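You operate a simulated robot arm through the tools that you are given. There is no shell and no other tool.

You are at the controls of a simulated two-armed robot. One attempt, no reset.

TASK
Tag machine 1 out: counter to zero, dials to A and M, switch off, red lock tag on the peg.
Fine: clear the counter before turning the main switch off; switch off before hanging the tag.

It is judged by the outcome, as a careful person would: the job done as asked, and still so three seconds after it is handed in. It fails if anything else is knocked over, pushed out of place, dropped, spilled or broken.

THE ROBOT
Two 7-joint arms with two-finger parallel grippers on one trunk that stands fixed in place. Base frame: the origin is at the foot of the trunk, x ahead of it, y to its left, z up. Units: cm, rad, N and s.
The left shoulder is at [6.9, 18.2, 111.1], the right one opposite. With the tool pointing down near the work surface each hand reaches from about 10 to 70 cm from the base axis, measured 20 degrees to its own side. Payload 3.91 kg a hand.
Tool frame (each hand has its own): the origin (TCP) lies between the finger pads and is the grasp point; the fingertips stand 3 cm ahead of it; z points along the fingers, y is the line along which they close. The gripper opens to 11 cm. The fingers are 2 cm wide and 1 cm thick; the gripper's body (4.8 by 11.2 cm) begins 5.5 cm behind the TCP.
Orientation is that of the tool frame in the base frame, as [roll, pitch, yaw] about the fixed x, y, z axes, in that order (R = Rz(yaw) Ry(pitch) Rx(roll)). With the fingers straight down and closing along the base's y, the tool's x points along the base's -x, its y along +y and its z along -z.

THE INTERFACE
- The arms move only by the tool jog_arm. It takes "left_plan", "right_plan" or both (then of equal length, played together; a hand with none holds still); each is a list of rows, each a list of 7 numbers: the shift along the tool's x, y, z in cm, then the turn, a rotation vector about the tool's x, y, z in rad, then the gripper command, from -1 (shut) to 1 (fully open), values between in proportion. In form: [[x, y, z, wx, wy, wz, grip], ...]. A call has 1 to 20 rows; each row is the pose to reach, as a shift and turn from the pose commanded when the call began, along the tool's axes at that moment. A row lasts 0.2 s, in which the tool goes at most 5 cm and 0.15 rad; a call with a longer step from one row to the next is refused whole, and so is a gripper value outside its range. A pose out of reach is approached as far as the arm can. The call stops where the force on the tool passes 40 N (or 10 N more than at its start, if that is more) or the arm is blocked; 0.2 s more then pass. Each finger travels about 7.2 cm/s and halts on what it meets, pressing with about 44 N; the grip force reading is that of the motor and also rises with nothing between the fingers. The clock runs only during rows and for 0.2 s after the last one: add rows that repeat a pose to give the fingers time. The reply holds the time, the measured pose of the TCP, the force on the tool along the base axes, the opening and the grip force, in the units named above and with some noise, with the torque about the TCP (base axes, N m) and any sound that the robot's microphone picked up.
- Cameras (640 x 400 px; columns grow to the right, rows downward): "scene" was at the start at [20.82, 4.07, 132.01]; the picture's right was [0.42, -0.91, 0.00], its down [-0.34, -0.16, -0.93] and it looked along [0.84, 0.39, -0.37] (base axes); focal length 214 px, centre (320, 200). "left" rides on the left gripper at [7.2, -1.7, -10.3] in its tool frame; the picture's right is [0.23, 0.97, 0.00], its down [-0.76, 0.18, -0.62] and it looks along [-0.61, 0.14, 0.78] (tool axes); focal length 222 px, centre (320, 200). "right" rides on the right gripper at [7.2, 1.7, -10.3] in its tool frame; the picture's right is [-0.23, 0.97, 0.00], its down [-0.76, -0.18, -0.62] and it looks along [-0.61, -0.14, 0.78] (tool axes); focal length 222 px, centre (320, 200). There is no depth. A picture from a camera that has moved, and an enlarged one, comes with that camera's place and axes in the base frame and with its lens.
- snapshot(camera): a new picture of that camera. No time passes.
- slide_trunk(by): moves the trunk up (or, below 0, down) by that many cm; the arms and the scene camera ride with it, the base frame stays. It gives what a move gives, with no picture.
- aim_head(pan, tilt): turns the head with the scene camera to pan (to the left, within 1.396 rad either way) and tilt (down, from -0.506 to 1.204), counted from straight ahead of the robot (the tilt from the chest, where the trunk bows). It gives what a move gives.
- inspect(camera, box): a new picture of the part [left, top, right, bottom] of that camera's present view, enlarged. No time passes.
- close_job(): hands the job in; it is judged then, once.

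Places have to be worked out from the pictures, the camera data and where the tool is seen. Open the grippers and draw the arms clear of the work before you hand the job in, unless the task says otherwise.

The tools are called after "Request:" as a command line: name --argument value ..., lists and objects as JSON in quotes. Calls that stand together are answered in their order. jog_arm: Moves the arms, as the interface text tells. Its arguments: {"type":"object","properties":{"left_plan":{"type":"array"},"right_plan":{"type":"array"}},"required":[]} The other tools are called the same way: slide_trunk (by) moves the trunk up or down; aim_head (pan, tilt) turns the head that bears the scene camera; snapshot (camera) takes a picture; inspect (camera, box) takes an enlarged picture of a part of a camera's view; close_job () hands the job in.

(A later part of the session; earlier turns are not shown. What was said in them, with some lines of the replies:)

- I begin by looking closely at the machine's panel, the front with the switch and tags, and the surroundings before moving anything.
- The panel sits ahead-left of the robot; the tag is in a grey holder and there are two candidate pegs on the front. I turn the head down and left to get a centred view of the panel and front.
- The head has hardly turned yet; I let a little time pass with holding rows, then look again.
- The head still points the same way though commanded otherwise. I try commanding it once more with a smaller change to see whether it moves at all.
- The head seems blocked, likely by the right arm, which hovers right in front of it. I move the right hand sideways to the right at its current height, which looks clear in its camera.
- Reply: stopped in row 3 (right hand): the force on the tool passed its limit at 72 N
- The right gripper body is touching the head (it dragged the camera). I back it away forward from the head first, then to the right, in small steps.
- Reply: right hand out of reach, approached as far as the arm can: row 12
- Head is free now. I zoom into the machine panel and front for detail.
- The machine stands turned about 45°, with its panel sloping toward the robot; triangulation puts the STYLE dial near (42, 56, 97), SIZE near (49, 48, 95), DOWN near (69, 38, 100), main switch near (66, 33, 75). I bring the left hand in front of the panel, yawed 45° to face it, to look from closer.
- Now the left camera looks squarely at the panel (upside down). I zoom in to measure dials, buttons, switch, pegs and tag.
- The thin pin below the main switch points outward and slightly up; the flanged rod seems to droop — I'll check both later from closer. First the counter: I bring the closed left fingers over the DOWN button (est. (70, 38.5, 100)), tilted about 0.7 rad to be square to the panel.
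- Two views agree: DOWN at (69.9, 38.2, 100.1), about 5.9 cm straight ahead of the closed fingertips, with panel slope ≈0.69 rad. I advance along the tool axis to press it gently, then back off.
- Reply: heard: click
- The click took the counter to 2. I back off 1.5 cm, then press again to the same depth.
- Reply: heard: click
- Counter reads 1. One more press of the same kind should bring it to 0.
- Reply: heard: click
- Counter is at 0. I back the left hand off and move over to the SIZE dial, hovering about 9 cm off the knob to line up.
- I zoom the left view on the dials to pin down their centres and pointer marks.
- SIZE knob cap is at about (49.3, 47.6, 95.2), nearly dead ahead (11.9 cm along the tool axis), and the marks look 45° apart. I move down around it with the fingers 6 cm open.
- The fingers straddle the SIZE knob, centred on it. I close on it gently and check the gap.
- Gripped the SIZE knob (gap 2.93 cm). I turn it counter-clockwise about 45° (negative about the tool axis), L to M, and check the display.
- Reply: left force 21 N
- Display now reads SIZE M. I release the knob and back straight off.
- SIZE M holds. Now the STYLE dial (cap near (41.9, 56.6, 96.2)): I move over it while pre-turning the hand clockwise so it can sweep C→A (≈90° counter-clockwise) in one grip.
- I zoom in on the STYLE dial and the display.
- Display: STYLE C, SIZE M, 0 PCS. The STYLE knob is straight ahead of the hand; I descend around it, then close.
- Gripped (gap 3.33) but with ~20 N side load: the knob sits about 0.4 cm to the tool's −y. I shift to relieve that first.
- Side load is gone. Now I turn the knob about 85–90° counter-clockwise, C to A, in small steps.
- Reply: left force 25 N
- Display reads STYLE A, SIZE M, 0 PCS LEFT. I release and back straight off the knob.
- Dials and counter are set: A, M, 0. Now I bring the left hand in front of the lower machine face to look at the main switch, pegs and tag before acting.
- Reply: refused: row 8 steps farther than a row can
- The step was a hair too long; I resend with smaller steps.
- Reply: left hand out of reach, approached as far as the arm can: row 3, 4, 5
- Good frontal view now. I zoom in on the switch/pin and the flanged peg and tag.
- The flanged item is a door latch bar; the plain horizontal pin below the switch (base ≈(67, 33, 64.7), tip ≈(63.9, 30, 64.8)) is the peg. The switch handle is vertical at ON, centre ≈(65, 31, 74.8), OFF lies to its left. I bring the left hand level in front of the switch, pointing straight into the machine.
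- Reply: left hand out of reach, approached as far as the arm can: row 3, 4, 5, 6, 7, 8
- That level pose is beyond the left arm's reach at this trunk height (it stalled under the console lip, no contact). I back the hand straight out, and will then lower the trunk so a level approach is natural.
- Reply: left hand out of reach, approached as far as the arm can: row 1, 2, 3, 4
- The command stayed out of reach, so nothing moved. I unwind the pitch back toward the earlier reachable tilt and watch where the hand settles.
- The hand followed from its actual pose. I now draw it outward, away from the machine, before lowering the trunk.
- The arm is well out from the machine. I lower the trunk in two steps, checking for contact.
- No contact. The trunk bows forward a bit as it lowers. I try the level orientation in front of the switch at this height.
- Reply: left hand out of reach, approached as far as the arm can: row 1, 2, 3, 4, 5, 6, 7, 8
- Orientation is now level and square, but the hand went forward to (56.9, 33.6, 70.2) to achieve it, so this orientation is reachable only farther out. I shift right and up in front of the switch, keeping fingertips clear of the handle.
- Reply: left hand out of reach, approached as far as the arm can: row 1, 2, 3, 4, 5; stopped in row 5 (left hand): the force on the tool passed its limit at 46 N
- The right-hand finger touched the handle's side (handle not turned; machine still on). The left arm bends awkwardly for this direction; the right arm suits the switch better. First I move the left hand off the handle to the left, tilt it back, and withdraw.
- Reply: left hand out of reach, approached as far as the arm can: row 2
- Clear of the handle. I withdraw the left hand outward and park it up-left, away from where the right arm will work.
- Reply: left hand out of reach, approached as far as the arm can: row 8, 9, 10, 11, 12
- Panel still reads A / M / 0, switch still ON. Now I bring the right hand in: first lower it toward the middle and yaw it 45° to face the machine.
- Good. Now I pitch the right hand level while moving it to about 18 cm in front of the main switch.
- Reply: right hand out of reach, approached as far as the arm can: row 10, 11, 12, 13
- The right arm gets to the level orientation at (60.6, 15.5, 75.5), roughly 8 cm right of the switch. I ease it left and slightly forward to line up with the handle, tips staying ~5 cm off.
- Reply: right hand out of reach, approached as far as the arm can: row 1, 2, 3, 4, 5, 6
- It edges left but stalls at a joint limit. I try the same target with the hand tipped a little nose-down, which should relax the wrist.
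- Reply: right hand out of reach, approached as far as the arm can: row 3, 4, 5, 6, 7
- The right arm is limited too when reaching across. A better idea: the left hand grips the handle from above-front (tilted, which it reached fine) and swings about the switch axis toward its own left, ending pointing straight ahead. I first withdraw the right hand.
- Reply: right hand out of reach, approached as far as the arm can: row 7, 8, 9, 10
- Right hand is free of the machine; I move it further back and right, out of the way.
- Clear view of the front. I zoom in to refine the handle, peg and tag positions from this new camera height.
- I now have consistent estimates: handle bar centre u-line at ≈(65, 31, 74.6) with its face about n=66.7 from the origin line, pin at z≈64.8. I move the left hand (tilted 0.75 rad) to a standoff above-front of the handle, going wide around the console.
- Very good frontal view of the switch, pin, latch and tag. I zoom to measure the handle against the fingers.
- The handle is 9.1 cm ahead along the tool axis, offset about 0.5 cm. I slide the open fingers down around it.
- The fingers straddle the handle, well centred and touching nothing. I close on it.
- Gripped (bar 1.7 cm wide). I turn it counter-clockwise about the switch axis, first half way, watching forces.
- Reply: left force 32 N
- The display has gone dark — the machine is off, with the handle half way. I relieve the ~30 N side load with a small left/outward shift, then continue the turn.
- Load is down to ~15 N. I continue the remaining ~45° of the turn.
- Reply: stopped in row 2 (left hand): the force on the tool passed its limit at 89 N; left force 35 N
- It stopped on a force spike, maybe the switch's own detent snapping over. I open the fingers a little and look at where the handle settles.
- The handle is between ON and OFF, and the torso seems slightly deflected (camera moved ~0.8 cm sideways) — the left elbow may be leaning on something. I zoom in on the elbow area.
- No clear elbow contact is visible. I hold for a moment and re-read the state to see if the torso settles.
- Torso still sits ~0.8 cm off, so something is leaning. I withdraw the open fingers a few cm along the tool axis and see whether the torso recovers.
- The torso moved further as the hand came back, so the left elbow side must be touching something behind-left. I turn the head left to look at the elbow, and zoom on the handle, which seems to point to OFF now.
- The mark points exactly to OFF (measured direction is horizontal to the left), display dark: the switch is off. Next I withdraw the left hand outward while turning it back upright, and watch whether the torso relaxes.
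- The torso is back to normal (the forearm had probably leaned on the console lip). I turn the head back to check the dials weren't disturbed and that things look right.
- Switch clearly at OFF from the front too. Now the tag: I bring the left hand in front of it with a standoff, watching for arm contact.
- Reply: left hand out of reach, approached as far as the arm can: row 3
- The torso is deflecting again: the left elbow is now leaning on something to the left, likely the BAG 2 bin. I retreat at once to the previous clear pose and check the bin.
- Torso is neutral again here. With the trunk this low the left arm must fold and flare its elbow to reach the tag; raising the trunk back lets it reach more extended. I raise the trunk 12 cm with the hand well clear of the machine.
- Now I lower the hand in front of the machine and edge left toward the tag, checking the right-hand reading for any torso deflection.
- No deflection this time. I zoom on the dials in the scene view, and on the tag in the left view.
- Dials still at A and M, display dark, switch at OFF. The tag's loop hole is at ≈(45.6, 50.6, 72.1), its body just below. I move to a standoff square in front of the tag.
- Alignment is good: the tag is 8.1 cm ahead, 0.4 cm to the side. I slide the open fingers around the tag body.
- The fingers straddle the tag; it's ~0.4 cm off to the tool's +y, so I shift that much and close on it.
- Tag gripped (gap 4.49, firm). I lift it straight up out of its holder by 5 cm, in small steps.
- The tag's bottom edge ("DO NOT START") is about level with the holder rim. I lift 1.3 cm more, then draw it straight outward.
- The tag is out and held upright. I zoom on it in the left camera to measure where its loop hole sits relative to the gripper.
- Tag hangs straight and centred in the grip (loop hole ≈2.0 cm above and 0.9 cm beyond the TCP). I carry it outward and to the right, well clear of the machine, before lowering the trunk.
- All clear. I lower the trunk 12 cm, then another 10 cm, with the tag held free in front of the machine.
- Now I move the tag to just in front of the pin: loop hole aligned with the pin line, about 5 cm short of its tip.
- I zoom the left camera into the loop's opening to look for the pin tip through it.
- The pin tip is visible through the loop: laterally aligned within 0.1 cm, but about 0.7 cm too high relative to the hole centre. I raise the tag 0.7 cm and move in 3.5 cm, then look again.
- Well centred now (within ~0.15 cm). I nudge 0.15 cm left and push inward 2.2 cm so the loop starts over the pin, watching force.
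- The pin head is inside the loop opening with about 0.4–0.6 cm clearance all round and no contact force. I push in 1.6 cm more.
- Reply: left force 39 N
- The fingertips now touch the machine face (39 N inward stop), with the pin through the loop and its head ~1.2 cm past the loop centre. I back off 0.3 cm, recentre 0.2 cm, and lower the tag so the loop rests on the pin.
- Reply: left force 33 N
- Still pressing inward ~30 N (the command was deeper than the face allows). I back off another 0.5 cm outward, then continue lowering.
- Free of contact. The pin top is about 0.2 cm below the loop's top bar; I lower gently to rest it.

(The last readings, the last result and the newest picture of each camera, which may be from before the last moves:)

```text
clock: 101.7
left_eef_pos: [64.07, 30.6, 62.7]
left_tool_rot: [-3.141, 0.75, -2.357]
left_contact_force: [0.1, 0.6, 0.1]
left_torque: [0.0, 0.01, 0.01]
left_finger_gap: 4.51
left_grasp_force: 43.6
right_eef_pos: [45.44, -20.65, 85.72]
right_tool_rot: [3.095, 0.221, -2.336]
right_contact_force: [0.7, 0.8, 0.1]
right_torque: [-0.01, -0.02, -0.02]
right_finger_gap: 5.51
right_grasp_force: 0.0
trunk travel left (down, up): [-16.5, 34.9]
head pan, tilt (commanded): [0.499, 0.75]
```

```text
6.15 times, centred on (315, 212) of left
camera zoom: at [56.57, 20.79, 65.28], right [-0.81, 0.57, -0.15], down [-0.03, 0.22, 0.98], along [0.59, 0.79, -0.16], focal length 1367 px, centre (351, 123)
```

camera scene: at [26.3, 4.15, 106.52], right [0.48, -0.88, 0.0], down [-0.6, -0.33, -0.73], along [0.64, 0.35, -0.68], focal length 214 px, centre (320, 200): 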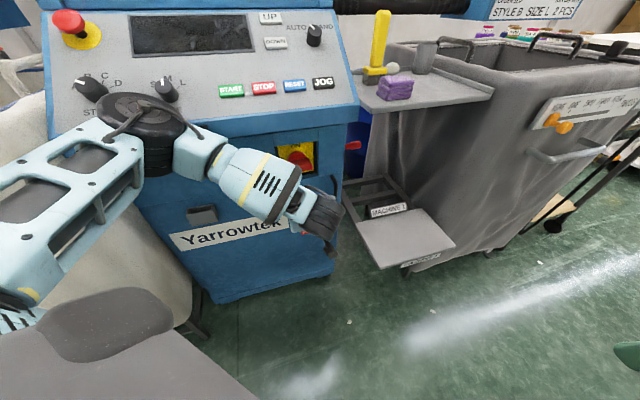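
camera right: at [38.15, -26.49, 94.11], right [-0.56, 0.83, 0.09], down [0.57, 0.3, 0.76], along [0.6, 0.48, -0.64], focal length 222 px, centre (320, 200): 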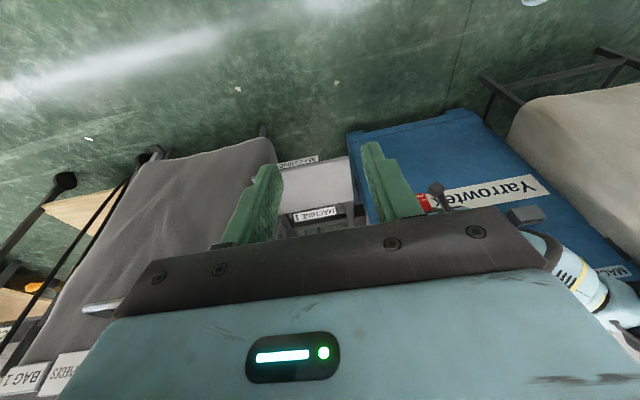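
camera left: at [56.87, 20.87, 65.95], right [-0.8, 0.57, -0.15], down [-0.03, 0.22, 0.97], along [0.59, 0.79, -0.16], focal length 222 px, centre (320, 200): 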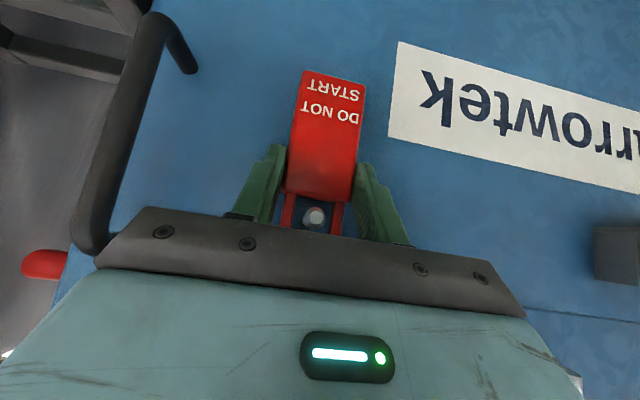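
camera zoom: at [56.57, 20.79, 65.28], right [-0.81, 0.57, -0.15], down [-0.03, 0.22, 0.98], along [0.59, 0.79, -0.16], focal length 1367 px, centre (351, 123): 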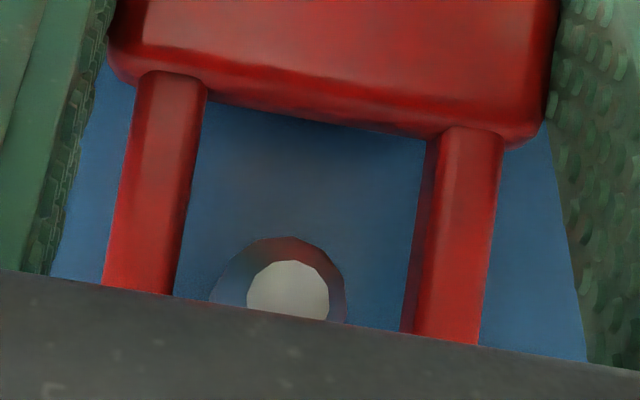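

Not touching yet; I lower another 0.3 cm.

Request:
jog_arm --left_plan '[[0.07, 0, 0.07, 0, 0, 0, -0.4], [0.14, 0, 0.15, 0, 0, 0, -0.4], [0.2, 0, 0.22, 0, 0, 0, -0.4], [0.2, 0, 0.22, 0, 0, 0, -0.4]]'

Request:
inspect --camera "left" --box '[270, 180, 360, 245]'

```text
clock: 102.7
left_eef_pos: [64.11, 30.66, 62.4]
left_tool_rot: [3.141, 0.75, -2.356]
left_contact_force: [-0.3, 0.8, -0.7]
left_torque: [0.02, -0.04, 0.0]
left_finger_gap: 4.49
left_grasp_force: 43.8
right_eef_pos: [45.42, -20.54, 85.71]
right_tool_rot: [3.095, 0.218, -2.337]
right_contact_force: [1.1, 0.4, -0.9]
right_torque: [0.0, 0.01, -0.02]
right_finger_gap: 5.5
right_grasp_force: 0.0
trunk travel left (down, up): [-16.5, 34.9]
head pan, tilt (commanded): [0.499, 0.75]
```

```text
6.15 times, centred on (315, 212) of left
camera zoom: at [56.57, 20.76, 64.91], right [-0.81, 0.57, -0.15], down [-0.03, 0.22, 0.98], along [0.59, 0.79, -0.16], focal length 1367 px, centre (351, 123)
```

zoom: 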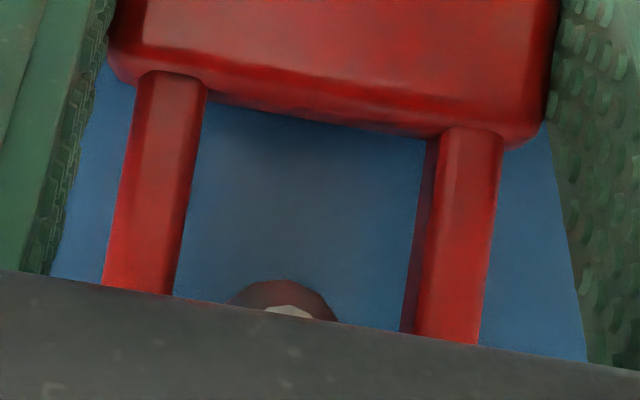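

Still free; the loop opening is taller than I had it. I lower another 0.3 cm, watching the vertical force.

Request:
jog_arm --left_plan '[[0.07, 0, 0.07, 0, 0, 0, -0.4], [0.14, 0, 0.15, 0, 0, 0, -0.4], [0.2, 0, 0.22, 0, 0, 0, -0.4], [0.2, 0, 0.22, 0, 0, 0, -0.4]]'

```text
clock: 103.7
left_eef_pos: [64.02, 30.58, 62.36]
left_tool_rot: [-3.138, 0.755, -2.351]
left_contact_force: [0.1, 0.6, 14.6]
left_torque: [0.13, -0.19, 0.03]
left_finger_gap: 4.47
left_grasp_force: 43.6
right_eef_pos: [45.3, -20.58, 85.63]
right_tool_rot: [3.096, 0.22, -2.335]
right_contact_force: [0.5, -1.1, 0.5]
right_torque: [0.01, 0.0, 0.02]
right_finger_gap: 5.51
right_grasp_force: 0.1
trunk travel left (down, up): [-16.5, 34.9]
head pan, tilt (commanded): [0.499, 0.75]
```

The loop now rests on the pin (14.6 N upward). I ease up slightly to a light load, then open the fingers gradually.

Request:
jog_arm --left_plan '[[-0.12, 0, -0.13, 0, 0, 0, -0.4], [-0.12, 0, -0.13, 0, 0, 0, -0.19], [-0.12, 0, -0.13, 0, 0, 0, -0.15], [-0.12, 0, -0.13, 0, 0, 0, -0.05], [-0.12, 0, -0.13, 0, 0, 0, 0.1], [-0.12, 0, -0.13, 0, 0, 0, 0.2], [-0.12, 0, -0.13, 0, 0, 0, 0.2]]'

Request:
snapshot --camera "left"

Request:
inspect --camera "left" --box '[230, 50, 410, 250]'

```text
clock: 105.3
left_eef_pos: [64.01, 30.65, 62.21]
left_tool_rot: [-3.141, 0.751, -2.356]
left_contact_force: [-0.5, -1.6, -0.3]
left_torque: [-0.01, -0.02, -0.03]
left_finger_gap: 6.63
left_grasp_force: 0.0
right_eef_pos: [45.47, -20.59, 85.64]
right_tool_rot: [3.094, 0.218, -2.335]
right_contact_force: [0.5, -0.6, 0.8]
right_torque: [-0.01, -0.02, -0.02]
right_finger_gap: 5.51
right_grasp_force: 0.1
trunk travel left (down, up): [-16.5, 34.9]
head pan, tilt (commanded): [0.499, 0.75]
```

```text
taken
camera left: at [56.47, 20.71, 64.77], right [-0.81, 0.57, -0.15], down [-0.03, 0.22, 0.98], along [0.59, 0.79, -0.16], focal length 222 px, centre (320, 200)
```

left: 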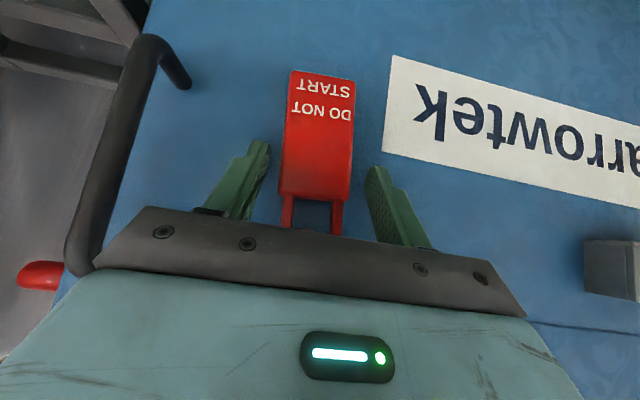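

```text
2.00 times, centred on (320, 150) of left
camera zoom: at [56.47, 20.71, 64.77], right [-0.81, 0.57, -0.15], down [-0.03, 0.22, 0.98], along [0.59, 0.79, -0.16], focal length 444 px, centre (320, 300)
```

zoom: 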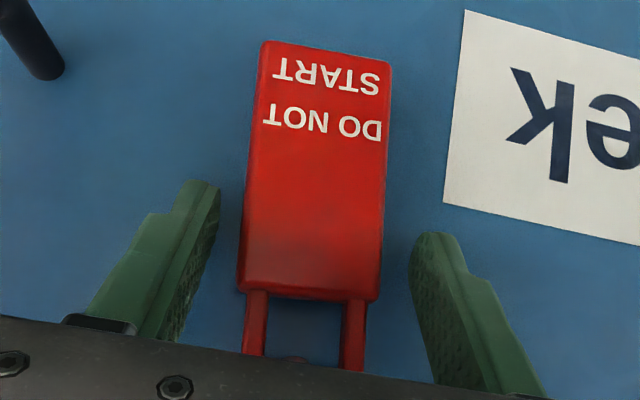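

The tag hangs from the pin by its loop with the fingers open. I withdraw straight back along the tool axis, slowly at first.

Request:
jog_arm --left_plan '[[0, -0.1, -0.6, 0, 0, 0, 0.2], [0, -0.1, -1.5, 0, 0, 0, 0.2], [0, -0.1, -3, 0, 0, 0, 0.2], [0, -0.1, -5, 0, 0, 0, 0.2], [0, -0.1, -7.5, 0, 0, 0, 0.2], [0, -0.1, -10, 0, 0, 0, 0.2]]'

Request:
snapshot --camera "left"

Request:
inspect --camera "left" --box '[230, 30, 410, 230]'

```text
clock: 106.7
left_eef_pos: [59.24, 25.64, 69.84]
left_tool_rot: [3.141, 0.752, -2.356]
left_contact_force: [1.1, -0.8, 0.5]
left_torque: [-0.03, -0.01, 0.02]
left_finger_gap: 6.6
left_grasp_force: 0.0
right_eef_pos: [45.42, -20.64, 85.65]
right_tool_rot: [3.094, 0.219, -2.333]
right_contact_force: [0.4, 0.0, -0.1]
right_torque: [-0.01, -0.01, 0.01]
right_finger_gap: 5.49
right_grasp_force: 0.0
trunk travel left (down, up): [-16.5, 34.9]
head pan, tilt (commanded): [0.499, 0.75]
```

```text
taken
camera left: at [51.79, 15.72, 72.33], right [-0.81, 0.57, -0.15], down [-0.03, 0.22, 0.98], along [0.59, 0.79, -0.16], focal length 222 px, centre (320, 200)
```

left: 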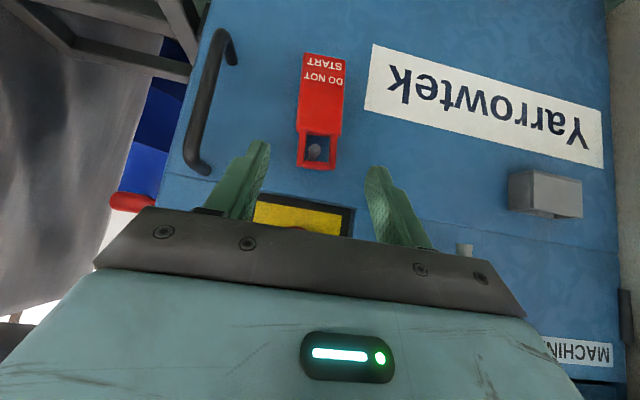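

```text
2.00 times, centred on (320, 130) of left
camera zoom: at [51.79, 15.72, 72.33], right [-0.81, 0.57, -0.15], down [-0.03, 0.22, 0.98], along [0.59, 0.79, -0.16], focal length 444 px, centre (320, 340)
```

zoom: 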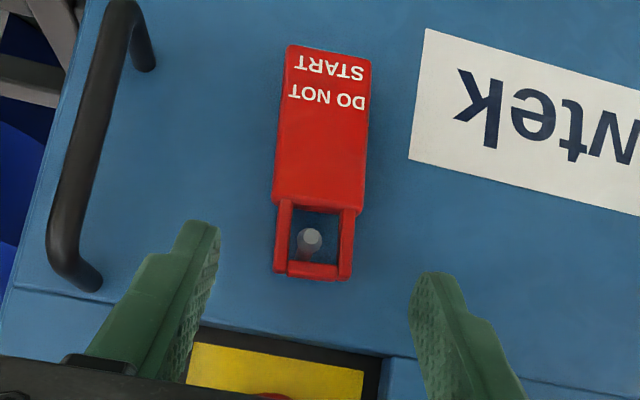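

The tag hangs on the peg, pin head showing through the loop just under its top bar. I zoom in to verify how far the loop is on.

Request:
inspect --camera "left" --box '[290, 110, 350, 175]'

Request:
inspect --camera "scene" --box '[240, 140, 360, 260]'

Request:
snapshot --camera "right"

```text
6.15 times, centred on (320, 142) of left
camera zoom: at [51.79, 15.72, 72.33], right [-0.81, 0.57, -0.15], down [-0.03, 0.22, 0.98], along [0.59, 0.79, -0.16], focal length 1367 px, centre (320, 554)
```

zoom: 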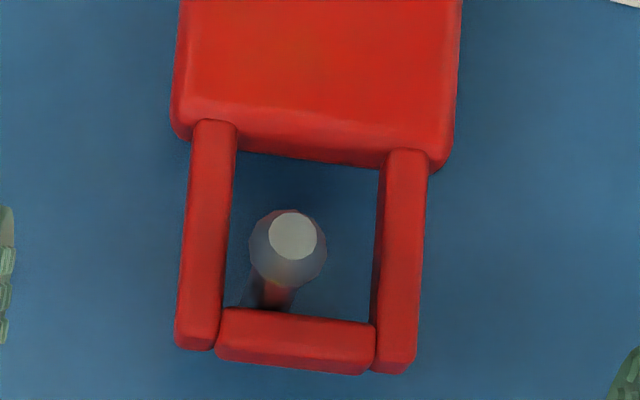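

```text
3.33 times, centred on (300, 200) of scene
camera zoom: at [26.29, 4.14, 106.53], right [0.48, -0.88, 0.0], down [-0.6, -0.33, -0.73], along [0.64, 0.35, -0.68], focal length 715 px, centre (387, 200)
```

zoom: 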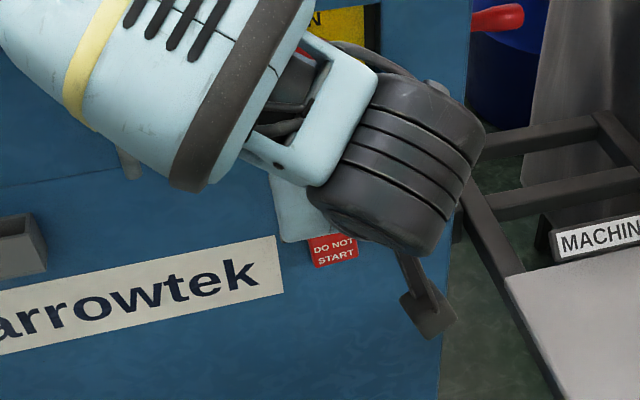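

```text
taken
camera right: at [38.13, -26.5, 94.12], right [-0.56, 0.83, 0.09], down [0.57, 0.3, 0.77], along [0.6, 0.48, -0.64], focal length 222 px, centre (320, 200)
```

right: 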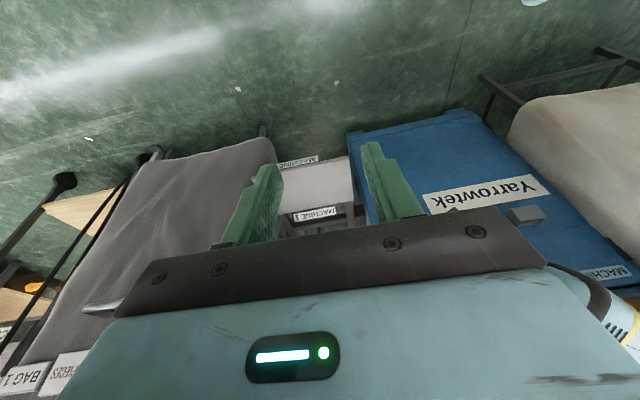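

The loop sits behind the pin's head, resting on the shaft — properly hung. I draw the left hand outward and back to the pose I know is clear, then raise the trunk.

Request:
jog_arm --left_plan '[[2.2, 0, -2, 0, 0, 0, 0.2], [4.4, 0, -4.1, 0, 0, 0, 0.2], [6.6, 0, -6.1, 0, 0, 0, 0.2], [7.5, 3.4, -4.8, 0, 0, 0, 0.2], [8.4, 6.8, -3.4, 0, 0, 0, 0.2], [9.3, 10.2, -2.1, 0, 0, 0, 0.2]]'

Request:
slide_trunk --by 12

Request:
snapshot --camera "scene"

```text
clock: 108.1
left_eef_pos: [46.28, 27.07, 64.58]
left_tool_rot: [-3.14, 0.749, -2.355]
left_contact_force: [0.0, 0.8, 0.7]
left_torque: [0.03, -0.03, -0.03]
left_finger_gap: 6.6
left_grasp_force: 0.0
left hand out of reach, approached as far as the arm can: row 3
right_eef_pos: [45.48, -20.66, 85.74]
right_tool_rot: [3.094, 0.217, -2.336]
right_contact_force: [-0.1, 1.1, -0.3]
right_torque: [0.0, 0.01, -0.02]
right_finger_gap: 5.48
right_grasp_force: 0.0
trunk travel left (down, up): [-16.5, 34.9]
head pan, tilt (commanded): [0.499, 0.75]
```

```text
clock: 109.6
left_eef_pos: [46.23, 27.09, 76.62]
left_tool_rot: [3.14, 0.749, -2.357]
left_contact_force: [-0.2, 0.5, -0.5]
left_torque: [-0.02, 0.0, 0.01]
left_finger_gap: 6.61
left_grasp_force: 0.0
right_eef_pos: [45.38, -20.7, 97.72]
right_tool_rot: [3.095, 0.217, -2.337]
right_contact_force: [-0.3, -0.2, -0.2]
right_torque: [0.02, -0.01, 0.01]
right_finger_gap: 5.5
right_grasp_force: 0.0
trunk travel left (down, up): [-28.5, 22.9]
head pan, tilt (commanded): [0.499, 0.75]
```

```text
taken
camera scene: at [22.21, 4.15, 119.56], right [0.48, -0.88, 0.0], down [-0.6, -0.33, -0.73], along [0.64, 0.35, -0.68], focal length 214 px, centre (320, 200)
```

scene: 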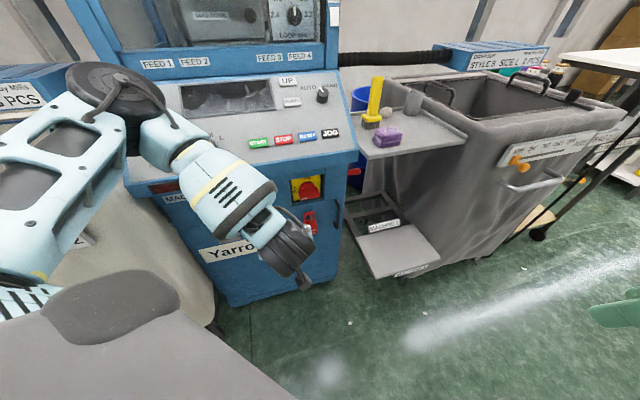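

The tag is visible hanging below the switch. I raise the trunk the remaining 9 cm to its starting height.

Request:
slide_trunk --by 9

Request:
snapshot --camera "scene"

```text
clock: 110.8
left_eef_pos: [46.27, 27.16, 85.75]
left_tool_rot: [3.139, 0.75, -2.358]
left_contact_force: [0.0, 0.8, -0.4]
left_torque: [-0.01, -0.04, 0.02]
left_finger_gap: 6.6
left_grasp_force: 0.0
right_eef_pos: [45.43, -20.63, 106.61]
right_tool_rot: [3.094, 0.218, -2.336]
right_contact_force: [-0.2, 0.4, -0.8]
right_torque: [0.01, 0.0, -0.01]
right_finger_gap: 5.51
right_grasp_force: 0.0
trunk travel left (down, up): [-37.5, 13.9]
head pan, tilt (commanded): [0.499, 0.75]
```

```text
taken
camera scene: at [19.69, 4.14, 128.74], right [0.48, -0.88, 0.0], down [-0.6, -0.33, -0.73], along [0.64, 0.35, -0.68], focal length 214 px, centre (320, 200)
```

scene: 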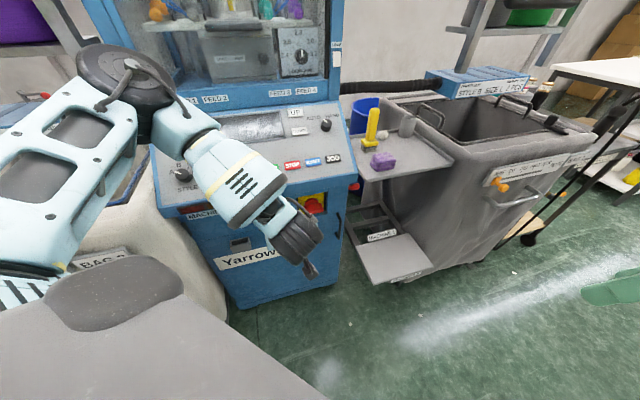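

Now I lift the left hand up and away from the machine, straightening it to point down as at the start.

Request:
jog_arm --left_plan '[[-2.5, 0.4, -3, 0, 0.1, 0, 0.4], [-5, 0.8, -6, 0, 0.21, 0, 0.6], [-7.5, 1.2, -8.9, 0, 0.32, 0, 0.8], [-10, 1.6, -11.9, 0, 0.43, 0, 1], [-12.5, 2, -14.8, 0, 0.54, 0, 1], [-15, 2.4, -17.8, 0, 0.65, 0, 1], [-17.4, 2.8, -20.7, 0, 0.75, 0, 1]]'

Request:
snapshot --camera "scene"

```text
clock: 112.4
left_eef_pos: [43.17, 28.27, 112.96]
left_tool_rot: [-3.14, -0.002, -2.358]
left_contact_force: [1.1, 0.3, 0.6]
left_torque: [0.01, 0.03, 0.02]
left_finger_gap: 10.99
left_grasp_force: 0.0
right_eef_pos: [45.28, -20.76, 106.66]
right_tool_rot: [3.095, 0.221, -2.335]
right_contact_force: [0.2, -0.2, 0.2]
right_torque: [-0.01, -0.02, 0.02]
right_finger_gap: 5.48
right_grasp_force: 0.1
trunk travel left (down, up): [-37.5, 13.9]
head pan, tilt (commanded): [0.499, 0.75]
```

```text
taken
camera scene: at [19.64, 4.13, 128.75], right [0.48, -0.88, 0.0], down [-0.6, -0.33, -0.73], along [0.64, 0.35, -0.68], focal length 214 px, centre (320, 200)
```

scene: 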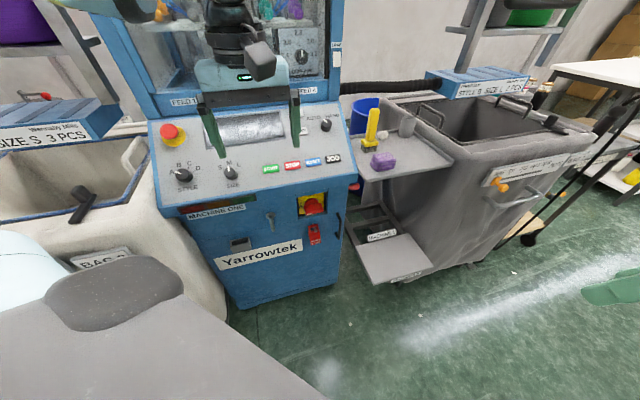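

I return the left hand to its starting place, up and to the left, then check everything.

Request:
jog_arm --left_plan '[[-0.6, 2.4, -1.5, 0, 0, 0.11, 1], [-1.2, 4.7, -3, 0, 0, 0.22, 1], [-1.8, 7.1, -4.6, 0, 0, 0.34, 1], [-2.4, 9.4, -6.1, 0, 0, 0.45, 1], [-3, 11.8, -7.6, 0, 0, 0.56, 1], [-3.6, 14.1, -9.2, 0, 0, 0.67, 1], [-4.2, 16.5, -10.7, 0, 0, 0.785, 1]]'

Request:
snapshot --camera "scene"

Request:
inspect --camera "scene" --box '[145, 100, 365, 240]'

Request:
inspect --camera "scene" --box '[280, 180, 350, 260]'

Request:
snapshot --camera "left"

```text
clock: 114.0
left_eef_pos: [34.76, 43.02, 123.43]
left_tool_rot: [-3.14, -0.002, 3.139]
left_contact_force: [0.1, 0.4, 0.0]
left_torque: [-0.03, -0.02, 0.0]
left_finger_gap: 10.98
left_grasp_force: 0.0
right_eef_pos: [45.43, -20.65, 106.78]
right_tool_rot: [3.097, 0.219, -2.334]
right_contact_force: [-0.1, -0.1, -0.5]
right_torque: [-0.04, 0.0, -0.01]
right_finger_gap: 5.5
right_grasp_force: 0.0
trunk travel left (down, up): [-37.5, 13.9]
head pan, tilt (commanded): [0.499, 0.75]
```

```text
taken
camera scene: at [19.63, 4.18, 128.75], right [0.48, -0.88, 0.0], down [-0.6, -0.33, -0.73], along [0.64, 0.35, -0.68], focal length 214 px, centre (320, 200)
```

scene: 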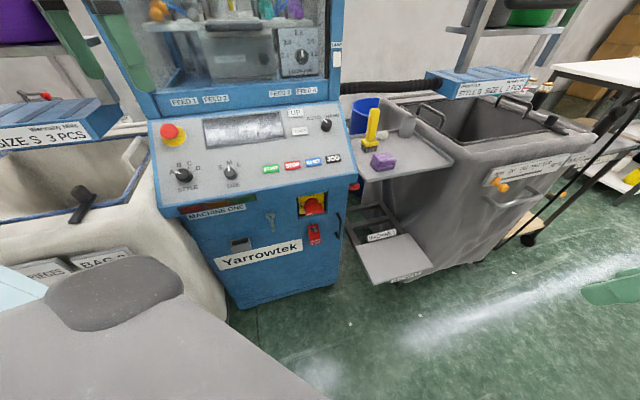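

```text
2.86 times, centred on (255, 170) of scene
camera zoom: at [19.63, 4.18, 128.75], right [0.48, -0.88, 0.0], down [-0.6, -0.33, -0.73], along [0.64, 0.35, -0.68], focal length 613 px, centre (506, 286)
```

zoom: 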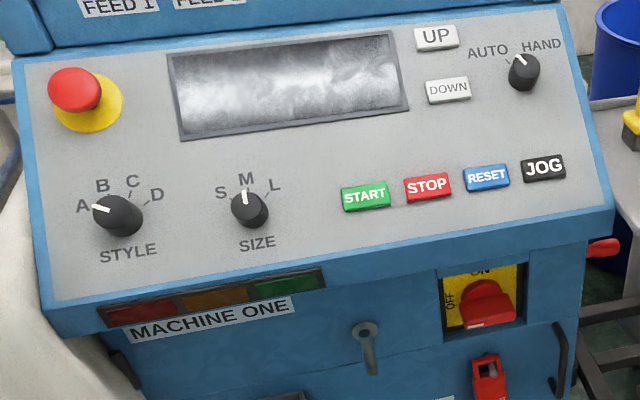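

```text
5.00 times, centred on (315, 220) of scene
camera zoom: at [19.63, 4.18, 128.75], right [0.48, -0.88, 0.0], down [-0.6, -0.33, -0.73], along [0.64, 0.35, -0.68], focal length 1072 px, centre (345, 100)
```

zoom: 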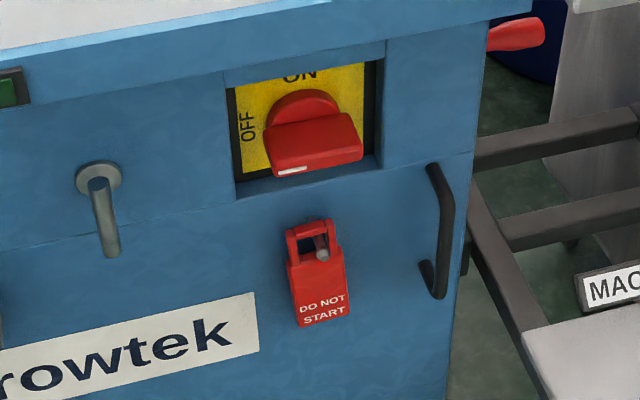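

```text
taken
camera left: at [27.54, 41.4, 133.58], right [-0.23, 0.97, 0.0], down [0.76, 0.18, 0.62], along [0.61, 0.14, -0.78], focal length 222 px, centre (320, 200)
```

left: 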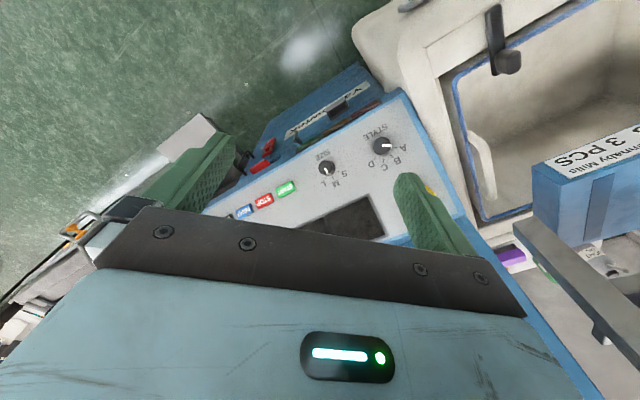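

Everything checks: dials at A and M, counter was zeroed before power-off, handle at OFF with display and lamps dark, tag hanging on the peg, bin and other items unmoved. I open the right gripper fully as well and let a moment pass.

Request:
jog_arm --right_plan '[[0, 0, 0, 0, 0, 0, 1], [0, 0, 0, 0, 0, 0, 1], [0, 0, 0, 0, 0, 0, 1], [0, 0, 0, 0, 0, 0, 1], [0, 0, 0, 0, 0, 0, 1]]'

Request:
inspect --camera "scene" --box '[145, 100, 365, 260]'

```text
clock: 115.2
left_eef_pos: [34.77, 42.94, 123.26]
left_tool_rot: [3.141, 0.001, 3.142]
left_contact_force: [-0.1, -0.6, -0.4]
left_torque: [-0.02, -0.01, 0.02]
left_finger_gap: 10.99
left_grasp_force: 0.0
right_eef_pos: [45.45, -20.7, 106.8]
right_tool_rot: [3.095, 0.218, -2.335]
right_contact_force: [-1.5, -0.1, 0.0]
right_torque: [0.02, 0.03, 0.0]
right_finger_gap: 11.0
right_grasp_force: 0.1
trunk travel left (down, up): [-37.5, 13.9]
head pan, tilt (commanded): [0.499, 0.75]
```

```text
2.50 times, centred on (255, 180) of scene
camera zoom: at [19.67, 4.15, 128.74], right [0.48, -0.88, 0.0], down [-0.6, -0.33, -0.73], along [0.64, 0.35, -0.68], focal length 536 px, centre (482, 250)
```

zoom: 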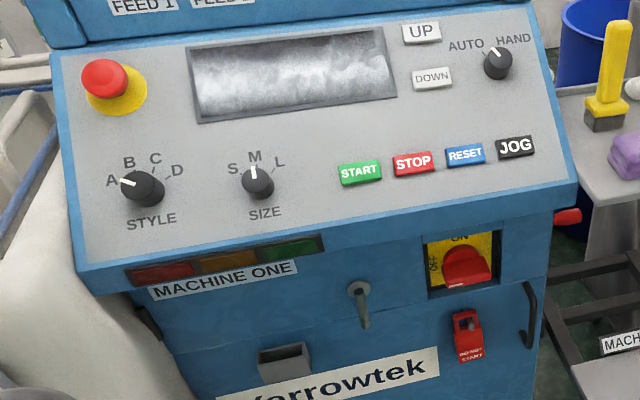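

The state is stable: A, M, off, tagged, arms clear and grippers open. I hand the job in.

Request:
close_job

```text
The job is handed in.
```

Machine 1 is tagged out and the job is handed in. The judge's verdict has not come back to me.

- **Counter:** I cleared it from 3 to 0 with the DOWN button while the machine was still on, and the display confirmed "0 PCS LEFT".
- **Dials:** STYLE is on A and SIZE is on M. The display confirmed both before power-off, and the pointers were still there at the end.
- **Main switch:** It is at OFF, and the display and lamps are dark. I turned it off after the counter was cleared and before hanging the tag.
- **Tag:** The red "DO NOT START" tag hangs by its loop on the pin below the main switch. I took that pin as the peg, because the flanged bar to its left looks like the door latch.

- **Contacts along the way:**
  - While turning the switch, the force on the hand spiked to about 89 N.
  - At two points the robot's trunk shifted by about a centimetre, as if the left arm were leaning on something. I never saw what it touched.
  - Afterwards BAG 2 and the items around the machine looked unmoved, comparing the camera views from before and after.

Both grippers are open and both arms are clear of the machine.
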